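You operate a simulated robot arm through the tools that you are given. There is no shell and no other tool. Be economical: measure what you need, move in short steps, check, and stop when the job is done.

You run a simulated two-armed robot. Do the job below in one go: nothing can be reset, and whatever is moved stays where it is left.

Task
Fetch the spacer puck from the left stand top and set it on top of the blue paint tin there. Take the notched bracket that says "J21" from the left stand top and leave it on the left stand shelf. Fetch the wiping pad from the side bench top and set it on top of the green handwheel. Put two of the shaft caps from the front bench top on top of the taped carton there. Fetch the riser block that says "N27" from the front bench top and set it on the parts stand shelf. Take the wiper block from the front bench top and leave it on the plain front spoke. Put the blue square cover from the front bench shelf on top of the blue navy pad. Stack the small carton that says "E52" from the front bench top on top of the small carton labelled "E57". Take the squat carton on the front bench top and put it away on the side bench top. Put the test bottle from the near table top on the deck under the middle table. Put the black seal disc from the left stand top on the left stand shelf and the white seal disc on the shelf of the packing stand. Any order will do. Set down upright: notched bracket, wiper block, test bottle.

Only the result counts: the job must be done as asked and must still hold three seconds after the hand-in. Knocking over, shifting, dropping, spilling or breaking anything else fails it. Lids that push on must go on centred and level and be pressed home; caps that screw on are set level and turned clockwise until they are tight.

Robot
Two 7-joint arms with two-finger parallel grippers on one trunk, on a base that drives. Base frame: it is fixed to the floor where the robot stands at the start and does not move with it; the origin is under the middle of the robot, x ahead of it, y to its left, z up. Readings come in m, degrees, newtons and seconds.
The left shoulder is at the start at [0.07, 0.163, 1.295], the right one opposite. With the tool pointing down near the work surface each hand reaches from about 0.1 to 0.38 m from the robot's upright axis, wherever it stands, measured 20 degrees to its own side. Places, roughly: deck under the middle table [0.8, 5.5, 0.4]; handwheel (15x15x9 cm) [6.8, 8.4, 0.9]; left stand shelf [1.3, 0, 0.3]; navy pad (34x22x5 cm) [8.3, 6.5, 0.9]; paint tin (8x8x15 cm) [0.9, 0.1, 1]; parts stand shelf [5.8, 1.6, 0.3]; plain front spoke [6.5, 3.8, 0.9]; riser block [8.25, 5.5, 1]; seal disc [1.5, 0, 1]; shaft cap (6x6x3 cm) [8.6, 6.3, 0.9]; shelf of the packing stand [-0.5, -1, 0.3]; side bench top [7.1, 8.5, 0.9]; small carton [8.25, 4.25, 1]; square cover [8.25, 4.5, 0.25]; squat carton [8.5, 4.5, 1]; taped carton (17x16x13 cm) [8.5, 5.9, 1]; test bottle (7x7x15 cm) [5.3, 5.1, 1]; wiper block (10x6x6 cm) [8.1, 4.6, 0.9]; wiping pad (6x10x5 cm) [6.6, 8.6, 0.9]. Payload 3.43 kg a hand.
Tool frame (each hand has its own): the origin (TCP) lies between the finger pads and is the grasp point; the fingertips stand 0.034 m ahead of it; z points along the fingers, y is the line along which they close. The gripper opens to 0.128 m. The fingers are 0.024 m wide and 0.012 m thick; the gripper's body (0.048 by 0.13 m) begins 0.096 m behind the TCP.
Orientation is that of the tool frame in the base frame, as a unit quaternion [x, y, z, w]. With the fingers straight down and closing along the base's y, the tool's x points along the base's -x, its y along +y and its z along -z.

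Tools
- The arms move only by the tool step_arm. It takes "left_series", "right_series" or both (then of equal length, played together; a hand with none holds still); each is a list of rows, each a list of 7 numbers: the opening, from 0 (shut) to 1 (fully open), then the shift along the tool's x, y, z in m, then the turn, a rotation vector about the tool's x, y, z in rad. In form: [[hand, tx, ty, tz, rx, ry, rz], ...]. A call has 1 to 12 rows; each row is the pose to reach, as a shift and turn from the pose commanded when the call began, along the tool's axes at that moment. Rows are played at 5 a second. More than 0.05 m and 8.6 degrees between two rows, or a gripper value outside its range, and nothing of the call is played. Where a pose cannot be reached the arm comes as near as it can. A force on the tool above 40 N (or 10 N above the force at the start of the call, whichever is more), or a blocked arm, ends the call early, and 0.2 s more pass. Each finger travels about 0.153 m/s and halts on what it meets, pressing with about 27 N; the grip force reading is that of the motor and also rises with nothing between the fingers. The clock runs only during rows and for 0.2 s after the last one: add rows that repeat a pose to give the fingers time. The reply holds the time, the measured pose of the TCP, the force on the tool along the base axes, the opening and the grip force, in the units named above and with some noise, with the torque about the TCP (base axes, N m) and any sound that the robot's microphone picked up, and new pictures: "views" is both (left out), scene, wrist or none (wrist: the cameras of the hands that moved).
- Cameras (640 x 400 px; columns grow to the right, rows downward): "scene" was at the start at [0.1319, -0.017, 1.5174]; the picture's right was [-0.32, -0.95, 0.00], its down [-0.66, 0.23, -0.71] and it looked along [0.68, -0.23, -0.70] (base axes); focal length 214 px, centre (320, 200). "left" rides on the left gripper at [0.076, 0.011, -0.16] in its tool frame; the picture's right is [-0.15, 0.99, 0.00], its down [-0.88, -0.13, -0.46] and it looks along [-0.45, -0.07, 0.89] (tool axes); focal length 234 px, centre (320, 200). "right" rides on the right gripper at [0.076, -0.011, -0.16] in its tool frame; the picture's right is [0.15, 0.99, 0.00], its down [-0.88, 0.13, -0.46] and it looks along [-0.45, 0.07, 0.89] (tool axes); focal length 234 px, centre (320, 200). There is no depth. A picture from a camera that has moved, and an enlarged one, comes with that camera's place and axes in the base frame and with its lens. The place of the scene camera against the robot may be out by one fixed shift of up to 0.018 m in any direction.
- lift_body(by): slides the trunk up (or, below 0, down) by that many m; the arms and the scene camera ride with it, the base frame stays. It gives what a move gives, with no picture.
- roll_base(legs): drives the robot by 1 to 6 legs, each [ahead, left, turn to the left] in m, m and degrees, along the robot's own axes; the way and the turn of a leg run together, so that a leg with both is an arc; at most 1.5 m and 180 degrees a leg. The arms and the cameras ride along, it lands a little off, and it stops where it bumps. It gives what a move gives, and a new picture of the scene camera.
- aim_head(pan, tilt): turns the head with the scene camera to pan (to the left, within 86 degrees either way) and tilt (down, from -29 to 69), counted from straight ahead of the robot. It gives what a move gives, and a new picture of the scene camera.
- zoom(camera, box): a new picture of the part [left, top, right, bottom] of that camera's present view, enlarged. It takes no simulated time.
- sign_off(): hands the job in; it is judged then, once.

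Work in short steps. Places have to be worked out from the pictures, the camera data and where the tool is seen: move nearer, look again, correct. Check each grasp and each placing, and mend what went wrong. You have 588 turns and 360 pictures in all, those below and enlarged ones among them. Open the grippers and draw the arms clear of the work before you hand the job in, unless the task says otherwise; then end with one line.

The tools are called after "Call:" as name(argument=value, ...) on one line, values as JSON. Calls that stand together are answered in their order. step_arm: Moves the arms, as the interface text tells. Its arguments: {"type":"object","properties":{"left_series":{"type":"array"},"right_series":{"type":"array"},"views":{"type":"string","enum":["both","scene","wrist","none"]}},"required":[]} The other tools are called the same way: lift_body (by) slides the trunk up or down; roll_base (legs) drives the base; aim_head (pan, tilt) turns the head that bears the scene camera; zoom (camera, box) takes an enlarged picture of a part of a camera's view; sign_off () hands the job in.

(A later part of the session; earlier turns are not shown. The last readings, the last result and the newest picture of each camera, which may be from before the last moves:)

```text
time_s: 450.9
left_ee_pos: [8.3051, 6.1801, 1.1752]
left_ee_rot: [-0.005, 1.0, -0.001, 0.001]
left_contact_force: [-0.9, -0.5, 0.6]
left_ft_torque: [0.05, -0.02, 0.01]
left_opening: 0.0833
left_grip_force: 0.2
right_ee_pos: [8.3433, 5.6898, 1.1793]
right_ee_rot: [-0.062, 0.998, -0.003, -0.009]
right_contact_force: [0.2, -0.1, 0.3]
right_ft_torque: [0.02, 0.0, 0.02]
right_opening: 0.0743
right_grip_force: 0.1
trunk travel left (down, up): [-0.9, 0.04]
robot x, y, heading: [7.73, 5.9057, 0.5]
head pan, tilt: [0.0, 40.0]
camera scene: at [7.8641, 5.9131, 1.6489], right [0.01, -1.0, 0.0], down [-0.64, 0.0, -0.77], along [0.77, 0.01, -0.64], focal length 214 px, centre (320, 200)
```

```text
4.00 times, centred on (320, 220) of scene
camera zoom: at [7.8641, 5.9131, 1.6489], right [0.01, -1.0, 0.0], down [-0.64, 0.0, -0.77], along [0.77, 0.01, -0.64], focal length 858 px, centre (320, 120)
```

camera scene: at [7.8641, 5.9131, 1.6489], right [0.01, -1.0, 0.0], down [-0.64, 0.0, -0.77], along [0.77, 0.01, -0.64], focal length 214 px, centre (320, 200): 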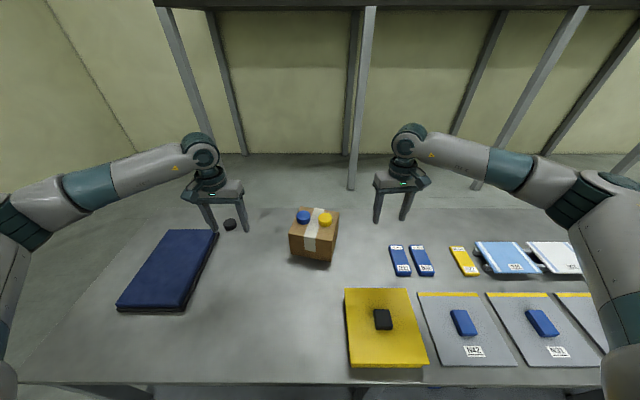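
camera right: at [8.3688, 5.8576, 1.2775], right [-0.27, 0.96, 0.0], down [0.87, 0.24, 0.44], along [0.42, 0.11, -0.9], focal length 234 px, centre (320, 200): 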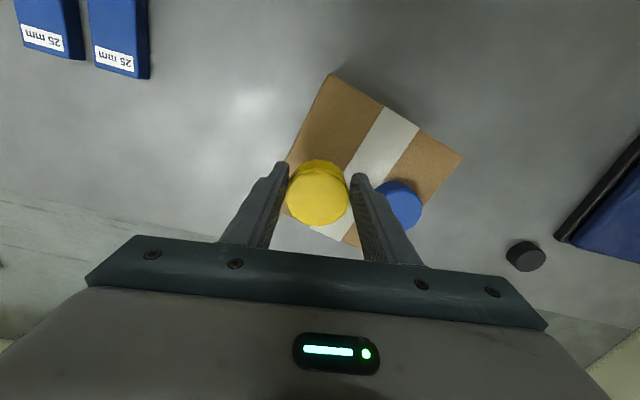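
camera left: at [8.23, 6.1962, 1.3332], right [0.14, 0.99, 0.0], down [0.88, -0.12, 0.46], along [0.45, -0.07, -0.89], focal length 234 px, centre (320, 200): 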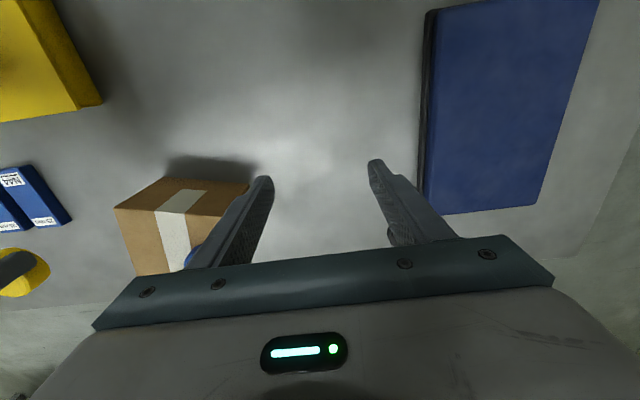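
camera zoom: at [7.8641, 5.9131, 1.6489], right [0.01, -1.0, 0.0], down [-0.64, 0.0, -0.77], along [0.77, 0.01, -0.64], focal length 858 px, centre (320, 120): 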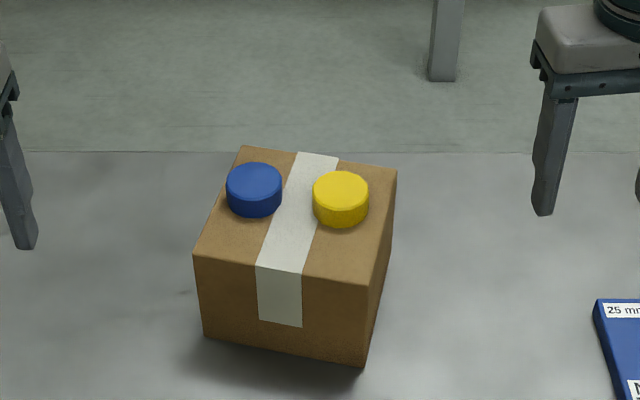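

Two caps are on the carton. Next the blue cover on the bench shelf: I back off and slide to y ≈ 4.65.

Call:
roll_base(legs=[[-0.5, 0, -0.5], [0, -1.27, 0]])

Call:
lift_body(by=-0.4)

Call:
lift_body(by=-0.15)

Call:
step_arm(left_series=[[0.65, 0.02, 0.01, -0.042, 0, 0, 0], [0.65, 0.04, 0.02, -0.084, 0, 0, 0], [0.65, 0.06, 0.03, -0.126, 0, 0, 0], [0.65, 0.08, 0.04, -0.168, 0, 0, 0], [0.65, 0.1, 0.05, -0.21, 0, 0, 0], [0.65, 0.11, 0.05, -0.255, 0, 0, 0], [0.65, 0.12, 0.05, -0.3, 0, 0, 0], [0.65, 0.13, 0.05, -0.345, 0, 0, 0], [0.65, 0.14, 0.05, -0.39, 0, 0, 0], [0.65, 0.15, 0.05, -0.43, 0, 0, 0]], right_series=[[0.5, 0.01, 0, 0, 0, -0.1, 0], [0.5, 0.02, 0, 0, 0, -0.2, 0], [0.5, 0.03, 0, 0, 0, -0.3, 0], [0.5, 0.04, 0, 0, 0, -0.4, 0], [0.5, 0.05, 0, 0, 0, -0.5, 0], [0.5, 0.06, 0, 0, 0, -0.58, 0], [0.5, 0.06, 0, 0, 0, -0.65, 0], [0.5, 0.06, 0, 0, 0, -0.72, 0], [0.5, 0.06, 0, 0, 0, -0.785, 0], [0.5, 0.06, 0, 0, 0, -0.785, 0]], views="none")

Call:
aim_head(pan=0, tilt=30)

```text
time_s: 459.9
left_ee_pos: [7.8056, 4.896, 1.174]
left_ee_rot: [0.003, 1.0, -0.001, -0.001]
left_contact_force: [-0.8, -0.8, 0.7]
left_ft_torque: [0.01, 0.02, 0.0]
left_opening: 0.0833
left_grip_force: 0.0
right_ee_pos: [7.8361, 4.4058, 1.1804]
right_ee_rot: [-0.054, 0.999, -0.004, -0.008]
right_contact_force: [-1.2, 0.4, -0.1]
right_ft_torque: [-0.04, -0.02, -0.02]
right_opening: 0.0741
right_grip_force: 0.0
trunk travel left (down, up): [-0.9, 0.04]
robot x, y, heading: [7.223, 4.6304, -0.8]
head pan, tilt: [0.0, 40.0]
camera scene: at [7.3589, 4.6392, 1.6487], right [-0.01, -1.0, 0.0], down [-0.64, 0.01, -0.77], along [0.77, -0.01, -0.64], focal length 214 px, centre (320, 200)
```

scene: 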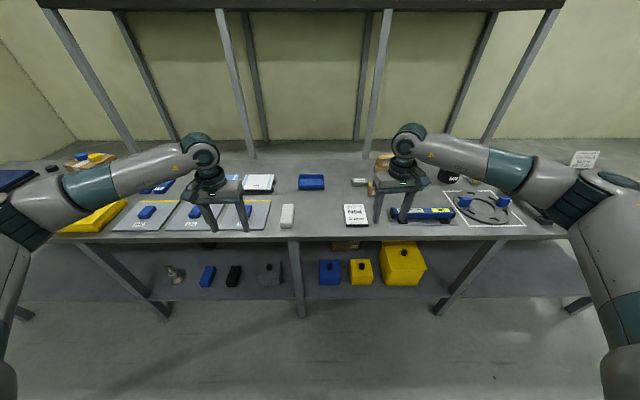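

```text
time_s: 463.7
left_ee_pos: [7.8048, 4.8964, 0.7742]
left_ee_rot: [0.003, 1.0, -0.001, 0.0]
left_contact_force: [0.0, -0.1, 0.2]
left_ft_torque: [0.01, -0.03, -0.01]
left_opening: 0.0833
left_grip_force: 0.0
right_ee_pos: [7.8355, 4.4055, 0.7801]
right_ee_rot: [-0.054, 0.999, -0.004, -0.009]
right_contact_force: [0.1, 0.2, -0.6]
right_ft_torque: [0.04, -0.01, 0.01]
right_opening: 0.0741
right_grip_force: 0.1
trunk travel left (down, up): [-0.5, 0.44]
robot x, y, heading: [7.2183, 4.6311, -0.8]
head pan, tilt: [0.0, 40.0]
```

```text
time_s: 465.5
left_ee_pos: [7.8033, 4.8955, 0.6243]
left_ee_rot: [0.004, 1.0, -0.001, 0.001]
left_contact_force: [0.4, 0.5, -0.5]
left_ft_torque: [-0.01, 0.04, -0.04]
left_opening: 0.0832
left_grip_force: 0.0
right_ee_pos: [7.8343, 4.407, 0.6306]
right_ee_rot: [-0.055, 0.998, -0.004, -0.009]
right_contact_force: [0.5, -0.9, 0.4]
right_ft_torque: [0.0, -0.01, 0.01]
right_opening: 0.0742
right_grip_force: 0.0
trunk travel left (down, up): [-0.35, 0.59]
robot x, y, heading: [7.2197, 4.6303, -0.7]
head pan, tilt: [0.0, 40.0]
```

```text
time_s: 467.7
left_ee_pos: [7.6531, 4.9463, 1.0536]
left_ee_rot: [0.003, 1.0, 0.0, 0.001]
left_contact_force: [0.2, -0.5, -0.7]
left_ft_torque: [-0.02, -0.01, 0.03]
left_opening: 0.0832
left_grip_force: 0.0
right_ee_pos: [7.7752, 4.3981, 0.6316]
right_ee_rot: [-0.052, 0.926, 0.017, 0.374]
right_contact_force: [-0.2, 0.6, 0.6]
right_ft_torque: [0.01, -0.01, 0.04]
right_opening: 0.0641
right_grip_force: 0.0
trunk travel left (down, up): [-0.35, 0.59]
robot x, y, heading: [7.2178, 4.6288, -0.9]
head pan, tilt: [0.0, 40.0]
```

```text
time_s: 468.4
left_ee_pos: [7.6537, 4.9471, 1.0542]
left_ee_rot: [0.003, 1.0, -0.002, 0.0]
left_contact_force: [-0.2, 0.9, -0.4]
left_ft_torque: [0.03, 0.0, 0.0]
left_opening: 0.083
left_grip_force: 0.0
right_ee_pos: [7.7752, 4.3993, 0.6308]
right_ee_rot: [-0.052, 0.926, 0.017, 0.373]
right_contact_force: [-0.7, 0.4, -1.2]
right_ft_torque: [-0.01, -0.05, -0.03]
right_opening: 0.0636
right_grip_force: 0.1
trunk travel left (down, up): [-0.35, 0.59]
robot x, y, heading: [7.2213, 4.6313, -1.0]
head pan, tilt: [0.0, 30.0]
camera scene: at [7.3639, 4.6384, 1.1141], right [-0.01, -1.0, 0.0], down [-0.5, 0.01, -0.87], along [0.87, -0.01, -0.5], focal length 214 px, centre (320, 200)
```

scene: 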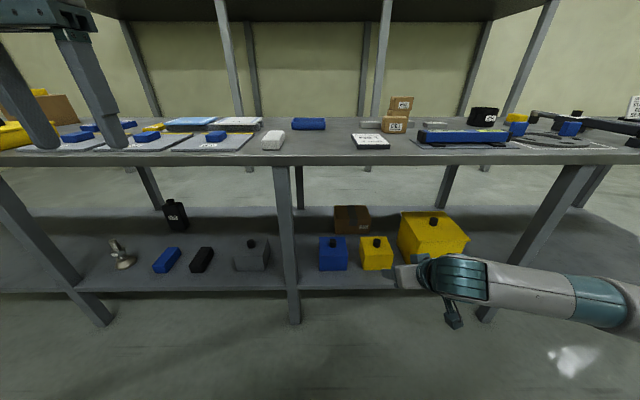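

Zoom on the blue cover to see its knob and height.

Call:
zoom(camera="scene", box=[290, 195, 410, 295])

```text
4.00 times, centred on (350, 245) of scene
camera zoom: at [7.3639, 4.6384, 1.1141], right [-0.01, -1.0, 0.0], down [-0.5, 0.01, -0.87], along [0.87, -0.01, -0.5], focal length 858 px, centre (200, 20)
```

zoom: 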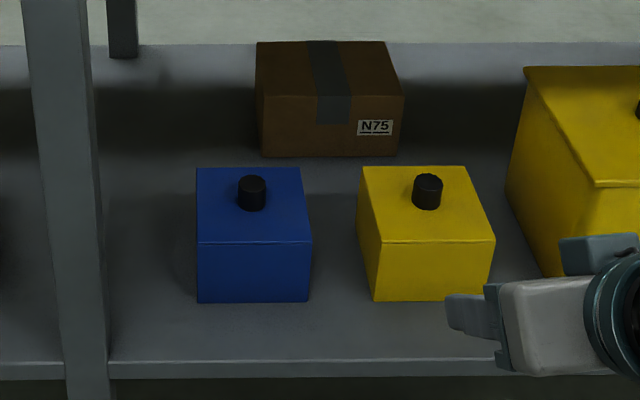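

Cover ≈13×13×10 cm with a 3.5 cm knob at about [8.142, 4.554], z 0.40–0.437. I move the base in and lower the pitched right hand nearer.

Call:
roll_base(legs=[[0, 0.15, 1], [0.27, 0, 0]])

Call:
step_arm(right_series=[[0.5, 0.025, 0, 0.025, 0, 0, 0], [0.5, 0.05, 0, 0.05, 0, 0, 0], [0.5, 0.07, 0, 0.07, 0, 0, 0]], views="both")

```text
time_s: 471.3
left_ee_pos: [7.9202, 5.1071, 1.0521]
left_ee_rot: [-0.008, 1.0, 0.0, 0.0]
left_contact_force: [0.0, -0.8, -0.4]
left_ft_torque: [0.0, 0.04, 0.0]
left_opening: 0.0833
left_grip_force: 0.0
right_ee_pos: [8.0533, 4.5625, 0.6314]
right_ee_rot: [-0.062, 0.926, 0.021, 0.372]
right_contact_force: [-0.6, -0.8, -0.4]
right_ft_torque: [0.0, 0.04, -0.02]
right_opening: 0.0639
right_grip_force: 0.1
trunk travel left (down, up): [-0.35, 0.59]
robot x, y, heading: [7.4938, 4.7792, 0.8]
head pan, tilt: [0.0, 30.0]
camera scene: at [7.6373, 4.7918, 1.1139], right [0.01, -1.0, 0.0], down [-0.5, -0.01, -0.87], along [0.87, 0.01, -0.5], focal length 214 px, centre (320, 200)
```

scene: 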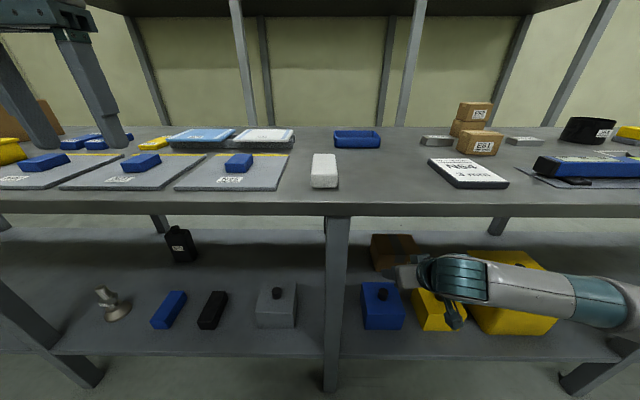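

```text
time_s: 472.1
left_ee_pos: [7.9187, 5.1071, 1.0529]
left_ee_rot: [-0.009, 1.0, 0.0, 0.0]
left_contact_force: [-0.7, -0.5, 0.2]
left_ft_torque: [0.03, -0.01, -0.01]
left_opening: 0.083
left_grip_force: 0.0
right_ee_pos: [8.0493, 4.5618, 0.5319]
right_ee_rot: [-0.062, 0.925, 0.021, 0.373]
right_contact_force: [-0.1, -0.1, 0.6]
right_ft_torque: [0.03, 0.02, 0.01]
right_opening: 0.0642
right_grip_force: 0.2
trunk travel left (down, up): [-0.35, 0.59]
robot x, y, heading: [7.491, 4.778, 0.7]
head pan, tilt: [0.0, 30.0]
camera scene: at [7.6366, 4.7916, 1.1141], right [0.01, -1.0, 0.0], down [-0.5, -0.01, -0.87], along [0.87, 0.01, -0.5], focal length 214 px, centre (320, 200)
camera right: at [7.8884, 4.527, 0.5951], right [-0.23, 0.97, -0.11], down [0.3, 0.18, 0.94], along [0.93, 0.19, -0.33], focal length 234 px, centre (320, 200)
```

scene: 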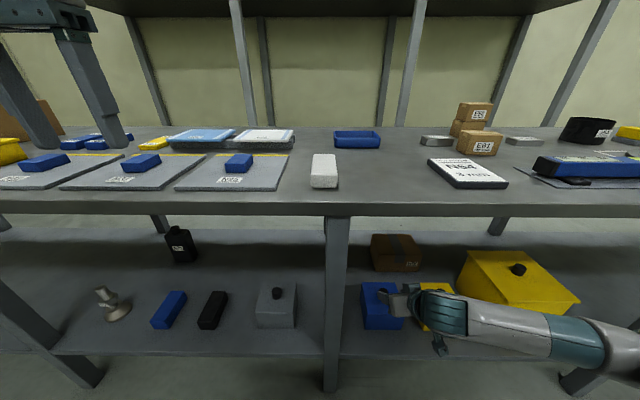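
right: 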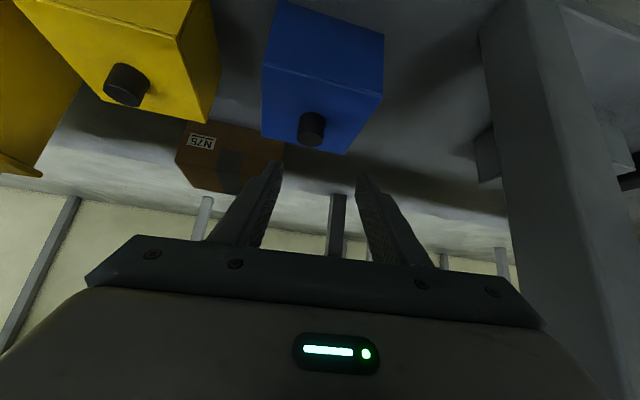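

Knob centre refined to [8.135, 4.556]. I advance along the fingers to straddle the knob and look.

Call:
step_arm(right_series=[[0.5, 0.005, -0.006, 0.04, 0, 0, 0], [0.5, 0.01, -0.012, 0.075, 0, 0, 0], [0.5, 0.0148, -0.0163, 0.1, 0, 0, 0], [0.5, 0.0148, -0.0163, 0.114, 0, 0, 0]], views="wrist")

```text
time_s: 473.1
left_ee_pos: [7.9194, 5.1069, 1.0533]
left_ee_rot: [-0.009, 1.0, -0.001, 0.0]
left_contact_force: [-0.1, -0.2, -0.1]
left_ft_torque: [-0.01, 0.0, -0.02]
left_opening: 0.0835
left_grip_force: 0.0
right_ee_pos: [8.1235, 4.5507, 0.4401]
right_ee_rot: [-0.062, 0.926, 0.022, 0.372]
right_contact_force: [-0.8, -0.5, -0.6]
right_ft_torque: [-0.01, 0.02, 0.03]
right_opening: 0.064
right_grip_force: 0.1
trunk travel left (down, up): [-0.35, 0.59]
robot x, y, heading: [7.4941, 4.7811, 0.7]
head pan, tilt: [0.0, 30.0]
camera right: at [7.96, 4.5177, 0.5028], right [-0.24, 0.97, -0.11], down [0.3, 0.18, 0.94], along [0.92, 0.19, -0.33], focal length 234 px, centre (320, 200)
```

right: 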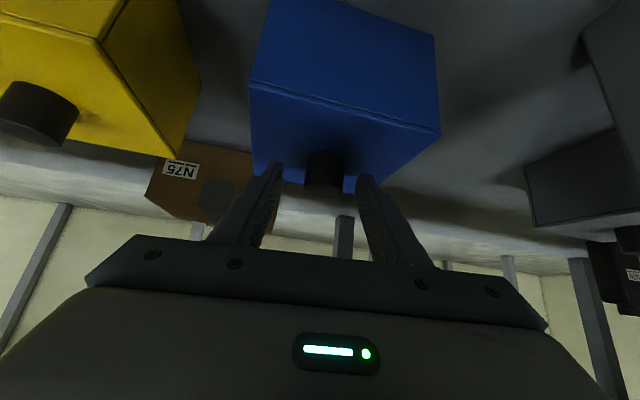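

The knob is between the fingertips. Close and lift a few centimetres.

Call:
step_arm(right_series=[[0.3, 0, 0.002, 0.002, 0, 0, 0], [0.1, 0, 0.002, 0.002, 0, 0, 0], [0.1, 0, 0.002, 0.002, 0, 0, 0], [0.1, 0, 0.002, 0.002, 0, 0, 0], [0.1, -0.014, 0.002, -0.012, 0, 0, 0], [0.1, -0.028, 0.002, -0.026, 0, 0, 0]], views="both")

```text
time_s: 474.5
left_ee_pos: [7.9188, 5.1067, 1.0525]
left_ee_rot: [-0.009, 1.0, -0.001, 0.0]
left_contact_force: [-0.4, -0.7, 0.5]
left_ft_torque: [0.01, 0.02, -0.02]
left_opening: 0.0832
left_grip_force: 0.0
right_ee_pos: [8.1217, 4.5568, 0.4779]
right_ee_rot: [-0.063, 0.926, 0.022, 0.372]
right_contact_force: [0.4, -0.3, -2.3]
right_ft_torque: [-0.04, 0.07, -0.01]
right_opening: 0.0331
right_grip_force: 26.9
right hand out of reach, approached as far as the arm can: row 1, 2, 3, 4
trunk travel left (down, up): [-0.35, 0.59]
robot x, y, heading: [7.4934, 4.7788, 0.8]
head pan, tilt: [0.0, 30.0]
camera scene: at [7.6366, 4.7918, 1.114], right [0.01, -1.0, 0.0], down [-0.5, -0.01, -0.87], along [0.87, 0.01, -0.5], focal length 214 px, centre (320, 200)
camera right: at [7.9594, 4.5231, 0.5399], right [-0.23, 0.97, -0.11], down [0.3, 0.18, 0.94], along [0.92, 0.19, -0.33], focal length 234 px, centre (320, 200)
```

scene: 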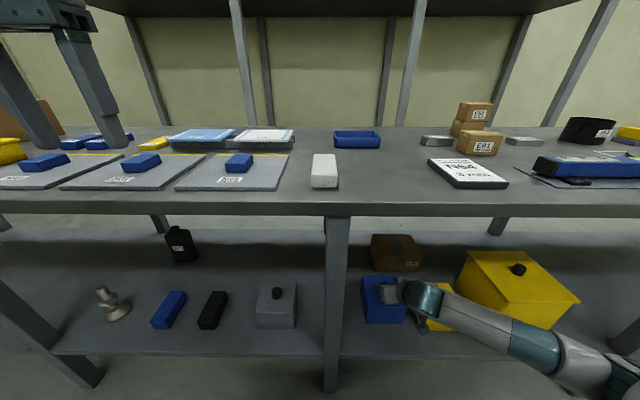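
right: 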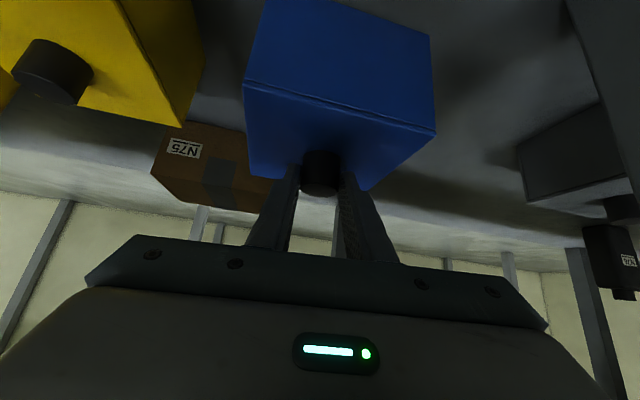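

The cover is lifted. A bit higher, then I back straight out.

Call:
step_arm(right_series=[[0.1, -0.014, 0, -0.014, 0, 0, 0], [0.1, -0.028, 0, -0.028, 0, 0, 0]], views="none")

Call:
roll_base(legs=[[-0.4, 0, 0]])

Call:
lift_body(by=0.4)

Call:
lift_body(by=0.17)

Call:
roll_base(legs=[[0, 1.4, 0], [0, 0.55, 0]])

Call:
aim_head(pan=0, tilt=40)

```text
time_s: 475.1
left_ee_pos: [7.9197, 5.1067, 1.0529]
left_ee_rot: [-0.008, 1.0, -0.002, 0.0]
left_contact_force: [-0.4, 0.2, 1.0]
left_ft_torque: [0.01, 0.03, -0.01]
left_opening: 0.083
left_grip_force: 0.1
right_ee_pos: [8.1214, 4.5568, 0.5199]
right_ee_rot: [-0.062, 0.926, 0.021, 0.372]
right_contact_force: [0.0, 0.5, -2.0]
right_ft_torque: [-0.02, 0.07, -0.01]
right_opening: 0.0329
right_grip_force: 27.1
trunk travel left (down, up): [-0.35, 0.59]
robot x, y, heading: [7.4936, 4.7782, 0.9]
head pan, tilt: [0.0, 30.0]
```

```text
time_s: 477.6
left_ee_pos: [7.518, 5.1017, 1.0541]
left_ee_rot: [-0.008, 1.0, -0.001, 0.0]
left_contact_force: [-0.2, -0.4, 0.2]
left_ft_torque: [-0.01, 0.0, -0.02]
left_opening: 0.083
left_grip_force: 0.1
right_ee_pos: [7.7214, 4.5513, 0.518]
right_ee_rot: [-0.062, 0.925, 0.021, 0.373]
right_contact_force: [0.2, -0.4, -2.5]
right_ft_torque: [-0.01, 0.07, 0.01]
right_opening: 0.0326
right_grip_force: 26.5
trunk travel left (down, up): [-0.35, 0.59]
robot x, y, heading: [7.0895, 4.7763, 0.3]
head pan, tilt: [0.0, 30.0]
camera scene: at [7.2347, 4.7869, 1.1142], right [0.01, -1.0, 0.0], down [-0.5, -0.01, -0.87], along [0.87, 0.01, -0.5], focal length 214 px, centre (320, 200)
```

scene: 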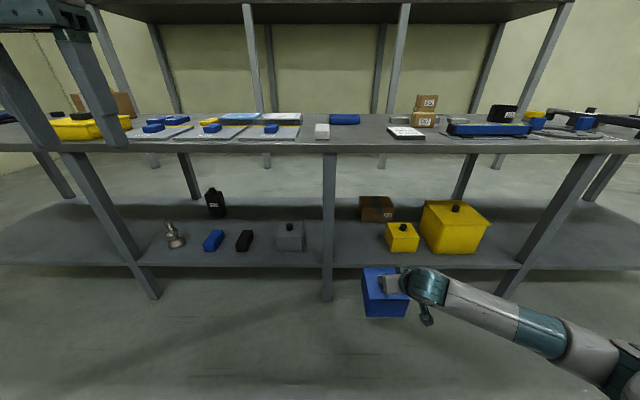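

```text
time_s: 481.4
left_ee_pos: [7.5193, 5.1014, 1.4526]
left_ee_rot: [-0.008, 1.0, -0.002, 0.0]
left_contact_force: [0.2, 0.0, 0.5]
left_ft_torque: [-0.02, -0.02, 0.01]
left_opening: 0.0833
left_grip_force: 0.0
right_ee_pos: [7.7213, 4.5512, 0.9179]
right_ee_rot: [-0.062, 0.926, 0.02, 0.372]
right_contact_force: [0.0, 0.4, -2.9]
right_ft_torque: [0.03, -0.01, -0.01]
right_opening: 0.033
right_grip_force: 26.8
trunk travel left (down, up): [-0.75, 0.19]
robot x, y, heading: [7.088, 4.7756, 0.5]
head pan, tilt: [0.0, 30.0]
```

```text
time_s: 483.3
left_ee_pos: [7.5185, 5.1007, 1.6233]
left_ee_rot: [-0.008, 1.0, 0.0, 0.0]
left_contact_force: [-0.4, -0.3, -0.6]
left_ft_torque: [-0.04, -0.04, 0.0]
left_opening: 0.0832
left_grip_force: 0.0
right_ee_pos: [7.7215, 4.5517, 1.0879]
right_ee_rot: [-0.062, 0.926, 0.021, 0.373]
right_contact_force: [-0.2, 0.4, -2.1]
right_ft_torque: [0.0, 0.03, -0.03]
right_opening: 0.0327
right_grip_force: 27.1
trunk travel left (down, up): [-0.92, 0.02]
robot x, y, heading: [7.0883, 4.7764, 0.3]
head pan, tilt: [0.0, 30.0]
```

```text
time_s: 493.1
left_ee_pos: [7.4668, 7.0541, 1.6245]
left_ee_rot: [-0.018, 1.0, -0.001, 0.0]
left_contact_force: [0.4, 0.9, 0.9]
left_ft_torque: [0.02, -0.01, -0.02]
left_opening: 0.0831
left_grip_force: 0.1
right_ee_pos: [7.6829, 6.5108, 1.0883]
right_ee_rot: [-0.071, 0.925, 0.025, 0.372]
right_contact_force: [0.2, 0.4, -2.0]
right_ft_torque: [0.0, 0.06, 0.07]
right_opening: 0.0327
right_grip_force: 26.8
trunk travel left (down, up): [-0.92, 0.02]
robot x, y, heading: [7.0444, 6.7223, 1.6]
head pan, tilt: [0.0, 30.0]
camera scene: at [7.1919, 6.7341, 1.684], right [0.03, -1.0, 0.0], down [-0.5, -0.01, -0.87], along [0.87, 0.03, -0.5], focal length 214 px, centre (320, 200)
```

scene: 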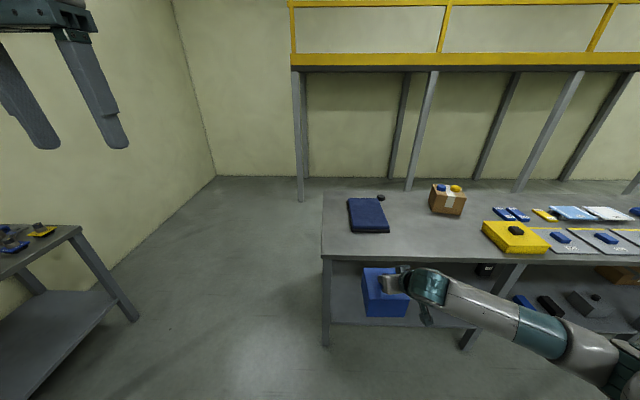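

```text
time_s: 493.8
left_ee_pos: [7.4671, 7.0571, 1.6238]
left_ee_rot: [-0.019, 1.0, -0.002, -0.001]
left_contact_force: [0.5, 0.1, -0.5]
left_ft_torque: [0.0, 0.01, -0.04]
left_opening: 0.0832
left_grip_force: 0.1
right_ee_pos: [7.6832, 6.5119, 1.088]
right_ee_rot: [-0.072, 0.925, 0.025, 0.372]
right_contact_force: [0.6, -0.2, -1.6]
right_ft_torque: [-0.01, 0.06, 0.01]
right_opening: 0.0327
right_grip_force: 27.2
trunk travel left (down, up): [-0.92, 0.02]
robot x, y, heading: [7.0442, 6.7213, 1.9]
head pan, tilt: [0.0, 40.0]
camera scene: at [7.1864, 6.736, 1.6688], right [0.03, -1.0, 0.0], down [-0.64, -0.02, -0.77], along [0.77, 0.02, -0.64], focal length 214 px, centre (320, 200)
```

scene: 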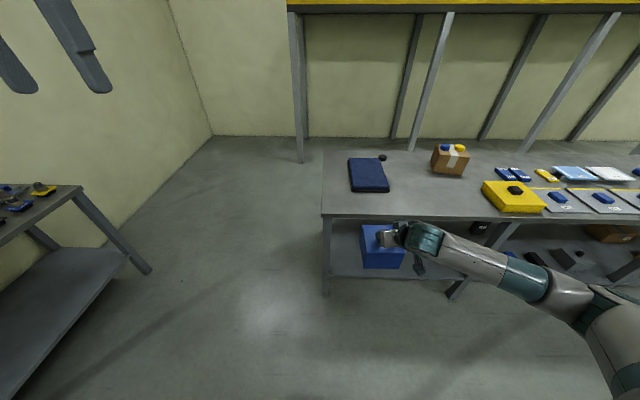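

I raise the right hand (cover) by 9 cm, bring the left hand lower, and then drive so the cover comes over the navy pad (≈[8.286, 6.463]).

Call:
step_arm(right_series=[[0.1, -0.01, 0, -0.011, 0, 0, 0], [0.1, -0.02, 0, -0.022, 0, 0, 0], [0.1, -0.031, 0, -0.033, 0, 0, 0], [0.1, -0.041, 0, -0.043, 0, 0, 0], [0.1, -0.052, 0, -0.054, 0, 0, 0], [0.1, -0.062, 0, -0.065, 0, 0, 0], [0.1, -0.062, 0, -0.065, 0, 0, 0], [0.1, -0.062, 0, -0.065, 0, 0, 0]], left_series=[[0.65, 0, 0, 0.045, 0, 0, 0], [0.65, 0, 0, 0.09, 0, 0, 0], [0.65, 0, 0, 0.135, 0, 0, 0], [0.65, 0, 0, 0.18, 0, 0, 0], [0.65, 0, 0, 0.225, 0, 0, 0], [0.65, 0, 0, 0.27, 0, 0, 0], [0.65, 0, 0, 0.315, 0, 0, 0], [0.65, 0, 0, 0.36, 0, 0, 0]], views="none")

Call:
roll_base(legs=[[0, -0.03, -1.9], [0.58, 0, 0]])

Call:
zoom(camera="scene", box=[270, 130, 450, 270])

```text
time_s: 495.6
left_ee_pos: [7.4663, 7.0544, 1.2619]
left_ee_rot: [-0.02, 1.0, -0.002, 0.0]
left_contact_force: [0.4, 0.1, 0.1]
left_ft_torque: [0.01, 0.02, 0.0]
left_opening: 0.0833
left_grip_force: 0.0
right_ee_pos: [7.6817, 6.5132, 1.1786]
right_ee_rot: [-0.072, 0.925, 0.024, 0.372]
right_contact_force: [0.1, 0.4, -2.3]
right_ft_torque: [0.02, 0.05, 0.0]
right_opening: 0.0327
right_grip_force: 27.5
trunk travel left (down, up): [-0.92, 0.02]
robot x, y, heading: [7.0458, 6.7242, 1.7]
head pan, tilt: [0.0, 40.0]
```

```text
time_s: 499.3
left_ee_pos: [8.0559, 7.0047, 1.2647]
left_ee_rot: [0.002, 1.0, -0.001, 0.001]
left_contact_force: [-0.6, -0.1, -0.3]
left_ft_torque: [0.0, -0.01, 0.02]
left_opening: 0.083
left_grip_force: 0.0
right_ee_pos: [8.2486, 6.4554, 1.1804]
right_ee_rot: [-0.053, 0.926, 0.017, 0.374]
right_contact_force: [0.2, -0.9, -2.4]
right_ft_torque: [-0.02, 0.0, 0.01]
right_opening: 0.0329
right_grip_force: 26.7
trunk travel left (down, up): [-0.92, 0.02]
robot x, y, heading: [7.6262, 6.6898, -0.2]
head pan, tilt: [0.0, 40.0]
camera scene: at [7.7625, 6.6981, 1.6689], right [-0.01, -1.0, 0.0], down [-0.64, 0.01, -0.77], along [0.77, -0.01, -0.64], focal length 214 px, centre (320, 200)
```

scene: 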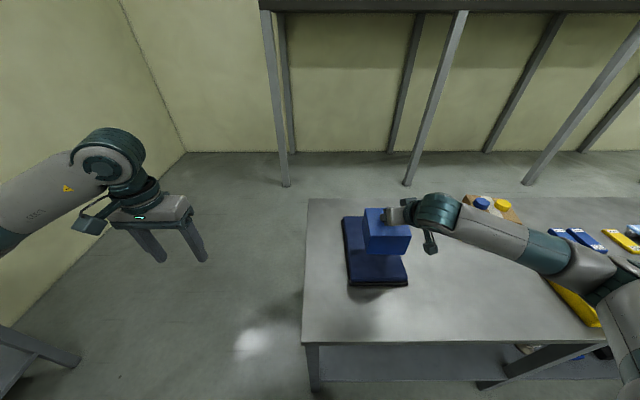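

```text
2.86 times, centred on (360, 200) of scene
camera zoom: at [7.7625, 6.6981, 1.6689], right [-0.01, -1.0, 0.0], down [-0.64, 0.01, -0.77], along [0.77, -0.01, -0.64], focal length 613 px, centre (206, 200)
```

zoom: 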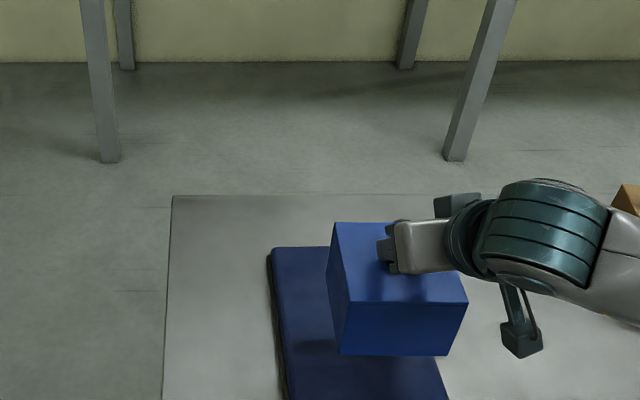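

The cover hangs above the pad; I shift 5 cm deeper and 1 cm left, then lower toward contact.

Call:
step_arm(right_series=[[0.1, -0.0369, 0.0073, 0.0355, 0, 0, 0], [0.1, -0.016, 0.0073, 0.057, 0, 0, 0], [0.1, 0.005, 0.0073, 0.0787, 0, 0, 0], [0.1, 0.0152, 0.0073, 0.0895, 0, 0, 0], [0.1, 0.018, 0.0073, 0.0924, 0, 0, 0], [0.1, 0.021, 0.0073, 0.0953, 0, 0, 0], [0.1, 0.0235, 0.0073, 0.098, 0, 0, 0], [0.1, 0.0256, 0.0073, 0.1003, 0, 0, 0], [0.1, 0.0277, 0.0073, 0.1025, 0, 0, 0]], views="wrist")

Call:
zoom(camera="scene", box=[290, 170, 450, 300])

```text
refused: row 1 steps farther than a row can; nothing moved
```

```text
3.08 times, centred on (370, 235) of scene
camera zoom: at [7.7625, 6.6981, 1.6689], right [-0.01, -1.0, 0.0], down [-0.64, 0.01, -0.77], along [0.77, -0.01, -0.64], focal length 660 px, centre (166, 92)
```

zoom: 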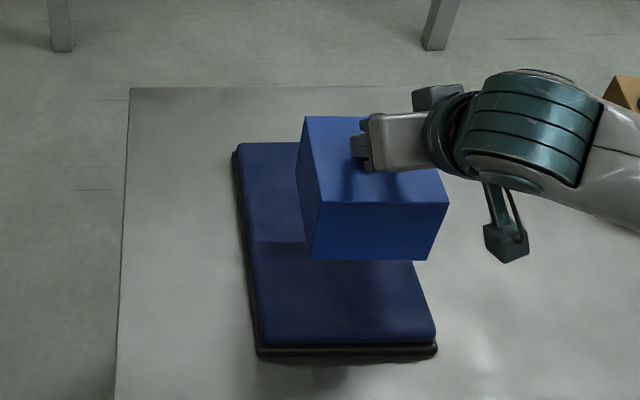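

Same move with a split first step.

Call:
step_arm(right_series=[[0.1, -0.0185, 0.0037, 0.018, 0, 0, 0], [0.1, -0.0369, 0.0073, 0.0355, 0, 0, 0], [0.1, -0.016, 0.0073, 0.057, 0, 0, 0], [0.1, 0.005, 0.0073, 0.0787, 0, 0, 0], [0.1, 0.0152, 0.0073, 0.0895, 0, 0, 0], [0.1, 0.018, 0.0073, 0.0924, 0, 0, 0], [0.1, 0.021, 0.0073, 0.0953, 0, 0, 0], [0.1, 0.0235, 0.0073, 0.098, 0, 0, 0], [0.1, 0.0256, 0.0073, 0.1003, 0, 0, 0], [0.1, 0.0277, 0.0073, 0.1025, 0, 0, 0]], views="wrist")

Call:
zoom(camera="scene", box=[290, 170, 450, 300])

```text
time_s: 501.5
left_ee_pos: [8.0563, 7.0042, 1.2636]
left_ee_rot: [0.002, 1.0, 0.0, 0.0]
left_contact_force: [-0.2, -0.3, 0.9]
left_ft_torque: [0.01, -0.01, 0.01]
left_opening: 0.0832
left_grip_force: 0.1
right_ee_pos: [8.3015, 6.4671, 1.0846]
right_ee_rot: [-0.054, 0.926, 0.018, 0.374]
right_contact_force: [-0.3, -0.3, 0.1]
right_ft_torque: [0.06, 0.1, 0.05]
right_opening: 0.0328
right_grip_force: 27.2
trunk travel left (down, up): [-0.92, 0.02]
robot x, y, heading: [7.6255, 6.6839, -0.5]
head pan, tilt: [0.0, 40.0]
camera right: at [8.1372, 6.4364, 1.147], right [-0.21, 0.97, -0.11], down [0.3, 0.17, 0.94], along [0.93, 0.17, -0.33], focal length 234 px, centre (320, 200)
```

right: 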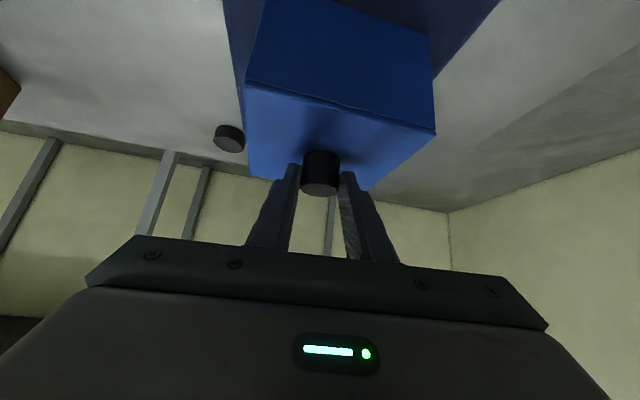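

```text
3.08 times, centred on (370, 235) of scene
camera zoom: at [7.7638, 6.6981, 1.6688], right [-0.01, -1.0, 0.0], down [-0.64, 0.01, -0.77], along [0.77, -0.01, -0.64], focal length 660 px, centre (166, 92)
```

zoom: 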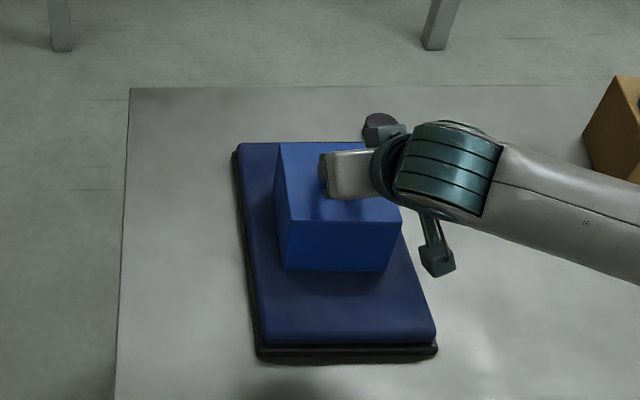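

Just touching. Press a little lower to seat it.

Call:
step_arm(right_series=[[0.1, 0.0014, 0, 0.0014, 0, 0, 0], [0.1, 0.0028, 0, 0.0029, 0, 0, 0], [0.1, 0.0042, 0, 0.0043, 0, 0, 0], [0.1, 0.0056, 0, 0.0058, 0, 0, 0]], views="none")

```text
time_s: 502.5
left_ee_pos: [8.0552, 7.0053, 1.2655]
left_ee_rot: [0.002, 1.0, -0.001, 0.001]
left_contact_force: [0.2, 0.8, 0.2]
left_ft_torque: [0.01, 0.0, -0.05]
left_opening: 0.083
left_grip_force: 0.1
right_ee_pos: [8.2991, 6.4677, 1.0807]
right_ee_rot: [-0.053, 0.925, 0.017, 0.376]
right_contact_force: [5.9, -4.7, 24.8]
right_ft_torque: [-0.08, -0.67, -0.1]
right_opening: 0.0334
right_grip_force: 26.4
trunk travel left (down, up): [-0.92, 0.02]
robot x, y, heading: [7.6222, 6.6907, -0.6]
head pan, tilt: [0.0, 40.0]
```

Seated. Relieve, open and withdraw along the fingers, up and back.

Call:
step_arm(right_series=[[0.1, -0.0028, 0, -0.0029, 0, 0, 0], [0.3, -0.0028, 0, -0.0029, 0, 0, 0], [0.5, -0.0028, 0, -0.0029, 0, 0, 0], [0.5, -0.003, 0, -0.03, 0, 0, 0], [0.5, -0.003, 0, -0.07, 0, 0, 0], [0.5, -0.003, 0, -0.11, 0, 0, 0]], views="scene")

Call:
zoom(camera="scene", box=[290, 170, 450, 300])

```text
time_s: 503.9
left_ee_pos: [8.0554, 7.0052, 1.2631]
left_ee_rot: [0.001, 1.0, -0.001, -0.001]
left_contact_force: [-0.8, -0.5, -0.4]
left_ft_torque: [0.0, 0.01, 0.0]
left_opening: 0.0834
left_grip_force: 0.0
right_ee_pos: [8.2254, 6.4588, 1.1591]
right_ee_rot: [-0.054, 0.926, 0.017, 0.373]
right_contact_force: [1.0, -0.1, -0.6]
right_ft_torque: [0.02, 0.0, -0.01]
right_opening: 0.0638
right_grip_force: 0.0
trunk travel left (down, up): [-0.92, 0.02]
robot x, y, heading: [7.6231, 6.6928, -0.9]
head pan, tilt: [0.0, 40.0]
camera scene: at [7.7628, 6.6985, 1.6688], right [-0.01, -1.0, 0.0], down [-0.64, 0.0, -0.77], along [0.77, -0.01, -0.64], focal length 214 px, centre (320, 200)
```

scene: 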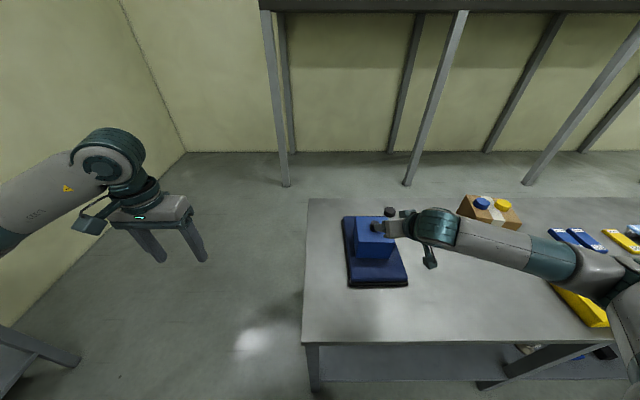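

```text
3.08 times, centred on (370, 235) of scene
camera zoom: at [7.7628, 6.6985, 1.6688], right [-0.01, -1.0, 0.0], down [-0.64, 0.0, -0.77], along [0.77, -0.01, -0.64], focal length 660 px, centre (166, 92)
```

zoom: 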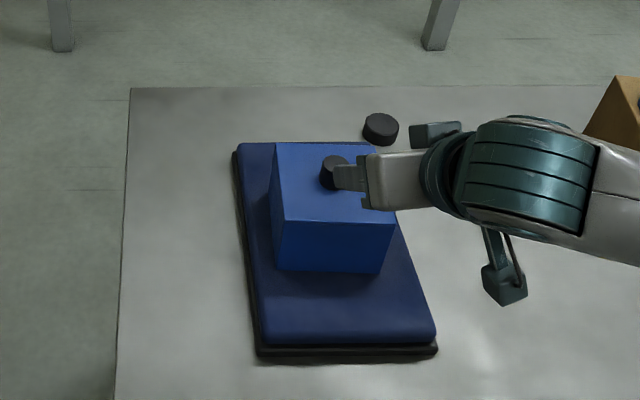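

The cover sits on the navy pad. Last item: the test bottle. I back off, turn to face -x and survey the near table.

Call:
roll_base(legs=[[-0.5, 0, 0], [0, 0.3, 180]])

Call:
aim_head(pan=20, tilt=25)

```text
time_s: 514.1
left_ee_pos: [6.4941, 6.3848, 1.2647]
left_ee_rot: [1.0, -0.008, 0.0, -0.001]
left_contact_force: [1.0, 0.0, -0.2]
left_ft_torque: [-0.02, -0.03, -0.02]
left_opening: 0.0833
left_grip_force: 0.1
right_ee_pos: [6.3331, 6.9324, 1.1574]
right_ee_rot: [0.927, 0.047, -0.373, 0.015]
right_contact_force: [0.0, -0.1, -0.1]
right_ft_torque: [-0.03, 0.01, -0.01]
right_opening: 0.064
right_grip_force: 0.1
trunk travel left (down, up): [-0.92, 0.02]
robot x, y, heading: [6.9271, 6.691, 179.0]
head pan, tilt: [0.0, 40.0]
cut short: leg 2
camera scene: at [6.8, 6.7069, 1.6687], right [0.02, 1.0, 0.0], down [0.64, -0.01, -0.77], along [-0.77, 0.02, -0.64], focal length 214 px, centre (320, 200)
```

scene: 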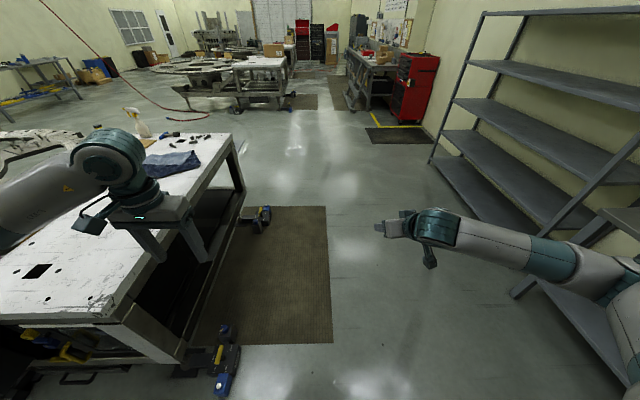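

```text
time_s: 515.0
left_ee_pos: [6.4949, 6.3838, 1.2628]
left_ee_rot: [1.0, -0.007, 0.0, -0.002]
left_contact_force: [-0.2, 0.3, 0.1]
left_ft_torque: [-0.02, -0.05, -0.01]
left_opening: 0.0832
left_grip_force: 0.1
right_ee_pos: [6.333, 6.9315, 1.1576]
right_ee_rot: [0.927, 0.047, -0.372, 0.015]
right_contact_force: [-0.1, -0.6, 0.2]
right_ft_torque: [-0.01, 0.03, 0.02]
right_opening: 0.0641
right_grip_force: 0.0
trunk travel left (down, up): [-0.92, 0.02]
robot x, y, heading: [6.9312, 6.6921, 178.9]
head pan, tilt: [20.0, 25.0]
camera scene: at [6.7978, 6.6751, 1.692], right [-0.32, 0.95, 0.0], down [0.4, 0.14, -0.91], along [-0.86, -0.29, -0.42], focal length 214 px, centre (320, 200)
```

scene: 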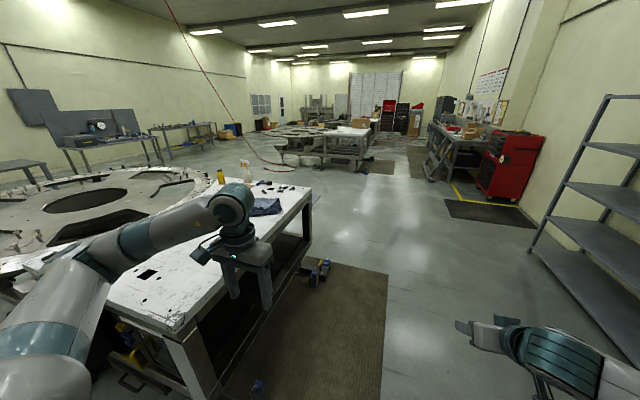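

I zoom on the near table to find the test bottle.

Call:
zoom(camera="scene", box=[190, 140, 320, 230])

```text
4.44 times, centred on (255, 185) of scene
camera zoom: at [6.7978, 6.6751, 1.692], right [-0.32, 0.95, 0.0], down [0.4, 0.14, -0.91], along [-0.86, -0.29, -0.42], focal length 953 px, centre (609, 267)
```

zoom: 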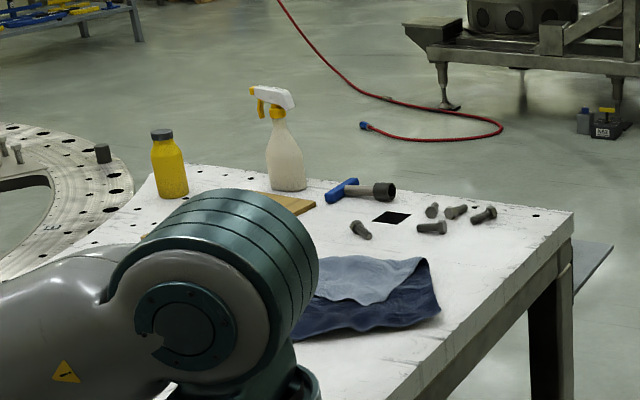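

The yellow bottle with a grey cap near [5.2, 5.05] is the test bottle, by the table's -x end. I drive round along the aisle to that end and face +x.

Call:
roll_base(legs=[[1.5, 0, 1], [1.3, 0, 0], [0, 0, 180], [0, -1.45, 0]])

Call:
aim_head(pan=0, tilt=35)

```text
time_s: 543.0
left_ee_pos: [4.6832, 5.6262, 1.2634]
left_ee_rot: [-0.057, 0.998, -0.001, 0.0]
left_contact_force: [-0.3, 0.6, -0.5]
left_ft_torque: [0.0, -0.03, 0.01]
left_opening: 0.0833
left_grip_force: 0.1
right_ee_pos: [4.9152, 5.1045, 1.1571]
right_ee_rot: [-0.107, 0.922, 0.039, 0.371]
right_contact_force: [0.3, -0.3, 0.7]
right_ft_torque: [0.0, 0.03, 0.01]
right_opening: 0.064
right_grip_force: 0.0
trunk travel left (down, up): [-0.92, 0.02]
robot x, y, heading: [4.2917, 5.2595, 6.3]
head pan, tilt: [20.0, 25.0]
camera scene: at [4.4276, 5.3184, 1.692], right [0.44, -0.9, 0.0], down [-0.38, -0.19, -0.91], along [0.81, 0.4, -0.42], focal length 214 px, centre (320, 200)
```

scene: 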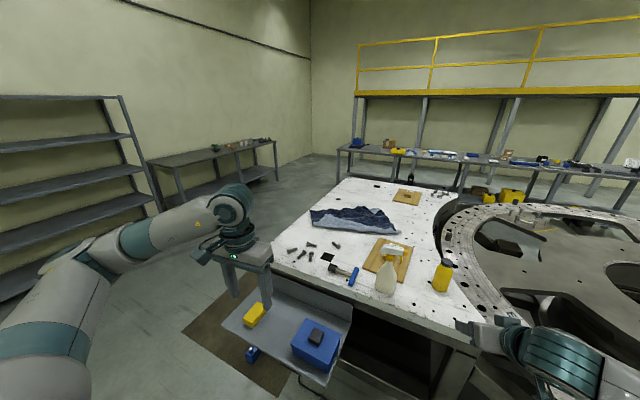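

```text
time_s: 543.8
left_ee_pos: [4.683, 5.626, 1.2632]
left_ee_rot: [-0.057, 0.998, -0.001, 0.0]
left_contact_force: [1.1, 0.6, 0.0]
left_ft_torque: [-0.02, 0.0, 0.02]
left_opening: 0.0832
left_grip_force: 0.0
right_ee_pos: [4.9146, 5.1039, 1.158]
right_ee_rot: [-0.108, 0.921, 0.04, 0.371]
right_contact_force: [-0.2, -0.9, -0.6]
right_ft_torque: [-0.03, 0.0, -0.01]
right_opening: 0.0641
right_grip_force: 0.0
trunk travel left (down, up): [-0.92, 0.02]
robot x, y, heading: [4.2899, 5.2615, 6.2]
head pan, tilt: [0.0, 35.0]
camera scene: at [4.4326, 5.2864, 1.6763], right [0.11, -0.99, 0.0], down [-0.57, -0.06, -0.82], along [0.81, 0.09, -0.57], focal length 214 px, centre (320, 200)
```

scene: 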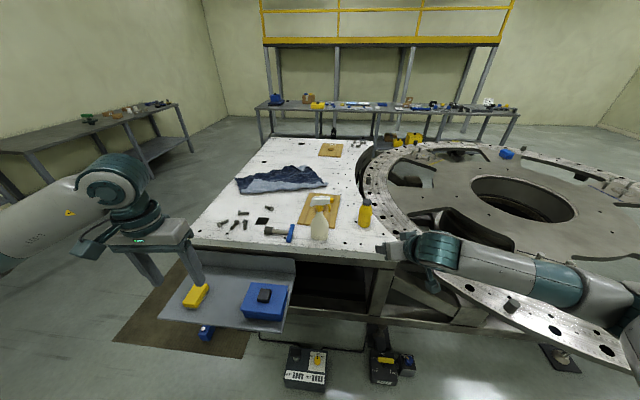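

Bottle at about [5.32, 5.14]. Floor items lie at x ≥ 4.85, so I stop at x ≈ 4.55, y ≈ 5.22, and use the pitched right hand.

Call:
roll_base(legs=[[0, 0, -6.2], [0.24, -0.03, 0]])

Call:
step_arm(right_series=[[0.6, 0, 0.03, 0, 0, 0, 0], [0.7, 0, 0.06, 0, 0, 0, 0], [0.8, 0, 0.1, 0, 0, 0, 0], [0.8, 0, 0.14, 0, 0, 0, 0]], views="wrist")

```text
time_s: 546.2
left_ee_pos: [4.952, 5.5521, 1.2613]
left_ee_rot: [-0.004, 1.0, -0.001, -0.003]
left_contact_force: [1.3, -0.1, -0.1]
left_ft_torque: [-0.02, 0.08, 0.02]
left_opening: 0.0831
left_grip_force: 0.0
right_ee_pos: [5.1272, 5.0101, 1.1553]
right_ee_rot: [-0.058, 0.926, 0.02, 0.372]
right_contact_force: [0.3, -0.8, 0.1]
right_ft_torque: [0.01, 0.0, -0.01]
right_opening: 0.064
right_grip_force: 0.0
trunk travel left (down, up): [-0.92, 0.02]
robot x, y, heading: [4.5173, 5.2351, 0.2]
head pan, tilt: [0.0, 35.0]
stopped in leg 2: the robot was blocked; the commanded pose is now the measured one
camera scene: at [4.668, 5.2426, 1.6756], right [0.01, -1.0, 0.0], down [-0.58, 0.0, -0.82], along [0.82, 0.0, -0.58], focal length 214 px, centre (320, 200)
```

scene: 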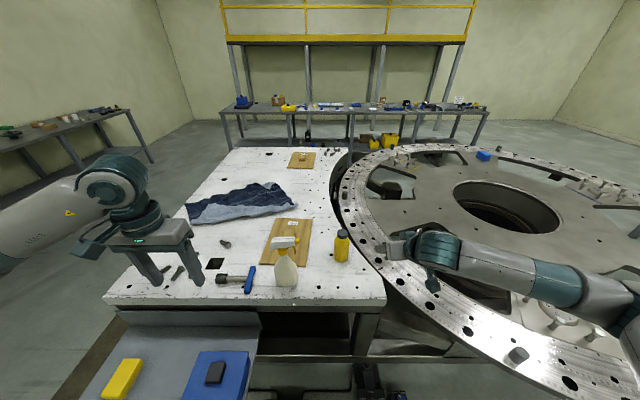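

```text
time_s: 547.2
left_ee_pos: [4.9477, 5.5544, 1.2629]
left_ee_rot: [-0.005, 1.0, -0.002, 0.0]
left_contact_force: [-0.3, 0.2, -0.7]
left_ft_torque: [-0.04, -0.01, -0.01]
left_opening: 0.0832
left_grip_force: 0.2
right_ee_pos: [5.1067, 5.1498, 1.1576]
right_ee_rot: [-0.059, 0.925, 0.019, 0.374]
right_contact_force: [-1.0, 0.4, 0.1]
right_ft_torque: [-0.03, 0.01, -0.04]
right_opening: 0.1024
right_grip_force: 0.1
trunk travel left (down, up): [-0.92, 0.02]
robot x, y, heading: [4.5205, 5.2308, 0.4]
head pan, tilt: [0.0, 35.0]
camera right: at [4.9436, 5.1179, 1.2205], right [-0.23, 0.97, -0.11], down [0.3, 0.18, 0.94], along [0.93, 0.18, -0.33], focal length 234 px, centre (320, 200)
```

right: 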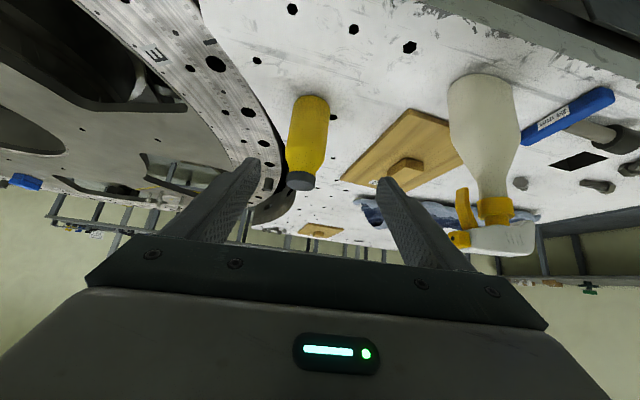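

The base was blocked by something; I look down to see what it touched.

Call:
aim_head(pan=0, tilt=69)

```text
time_s: 548.2
left_ee_pos: [4.9475, 5.5517, 1.2634]
left_ee_rot: [-0.005, 1.0, -0.001, 0.0]
left_contact_force: [-1.0, -0.1, -0.5]
left_ft_torque: [0.0, 0.0, 0.01]
left_opening: 0.0832
left_grip_force: 0.0
right_ee_pos: [5.1068, 5.1481, 1.1574]
right_ee_rot: [-0.059, 0.925, 0.02, 0.374]
right_contact_force: [0.6, 0.4, 0.2]
right_ft_torque: [0.02, -0.01, -0.05]
right_opening: 0.1022
right_grip_force: 0.0
trunk travel left (down, up): [-0.92, 0.02]
robot x, y, heading: [4.516, 5.2313, 0.1]
head pan, tilt: [0.0, 68.8]
camera scene: at [4.6285, 5.2421, 1.6327], right [0.0, -1.0, 0.0], down [-0.93, 0.0, -0.36], along [0.36, 0.0, -0.93], focal length 214 px, centre (320, 200)
```

scene: 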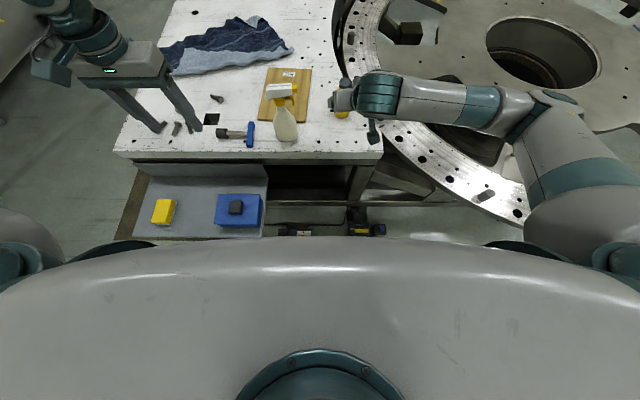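

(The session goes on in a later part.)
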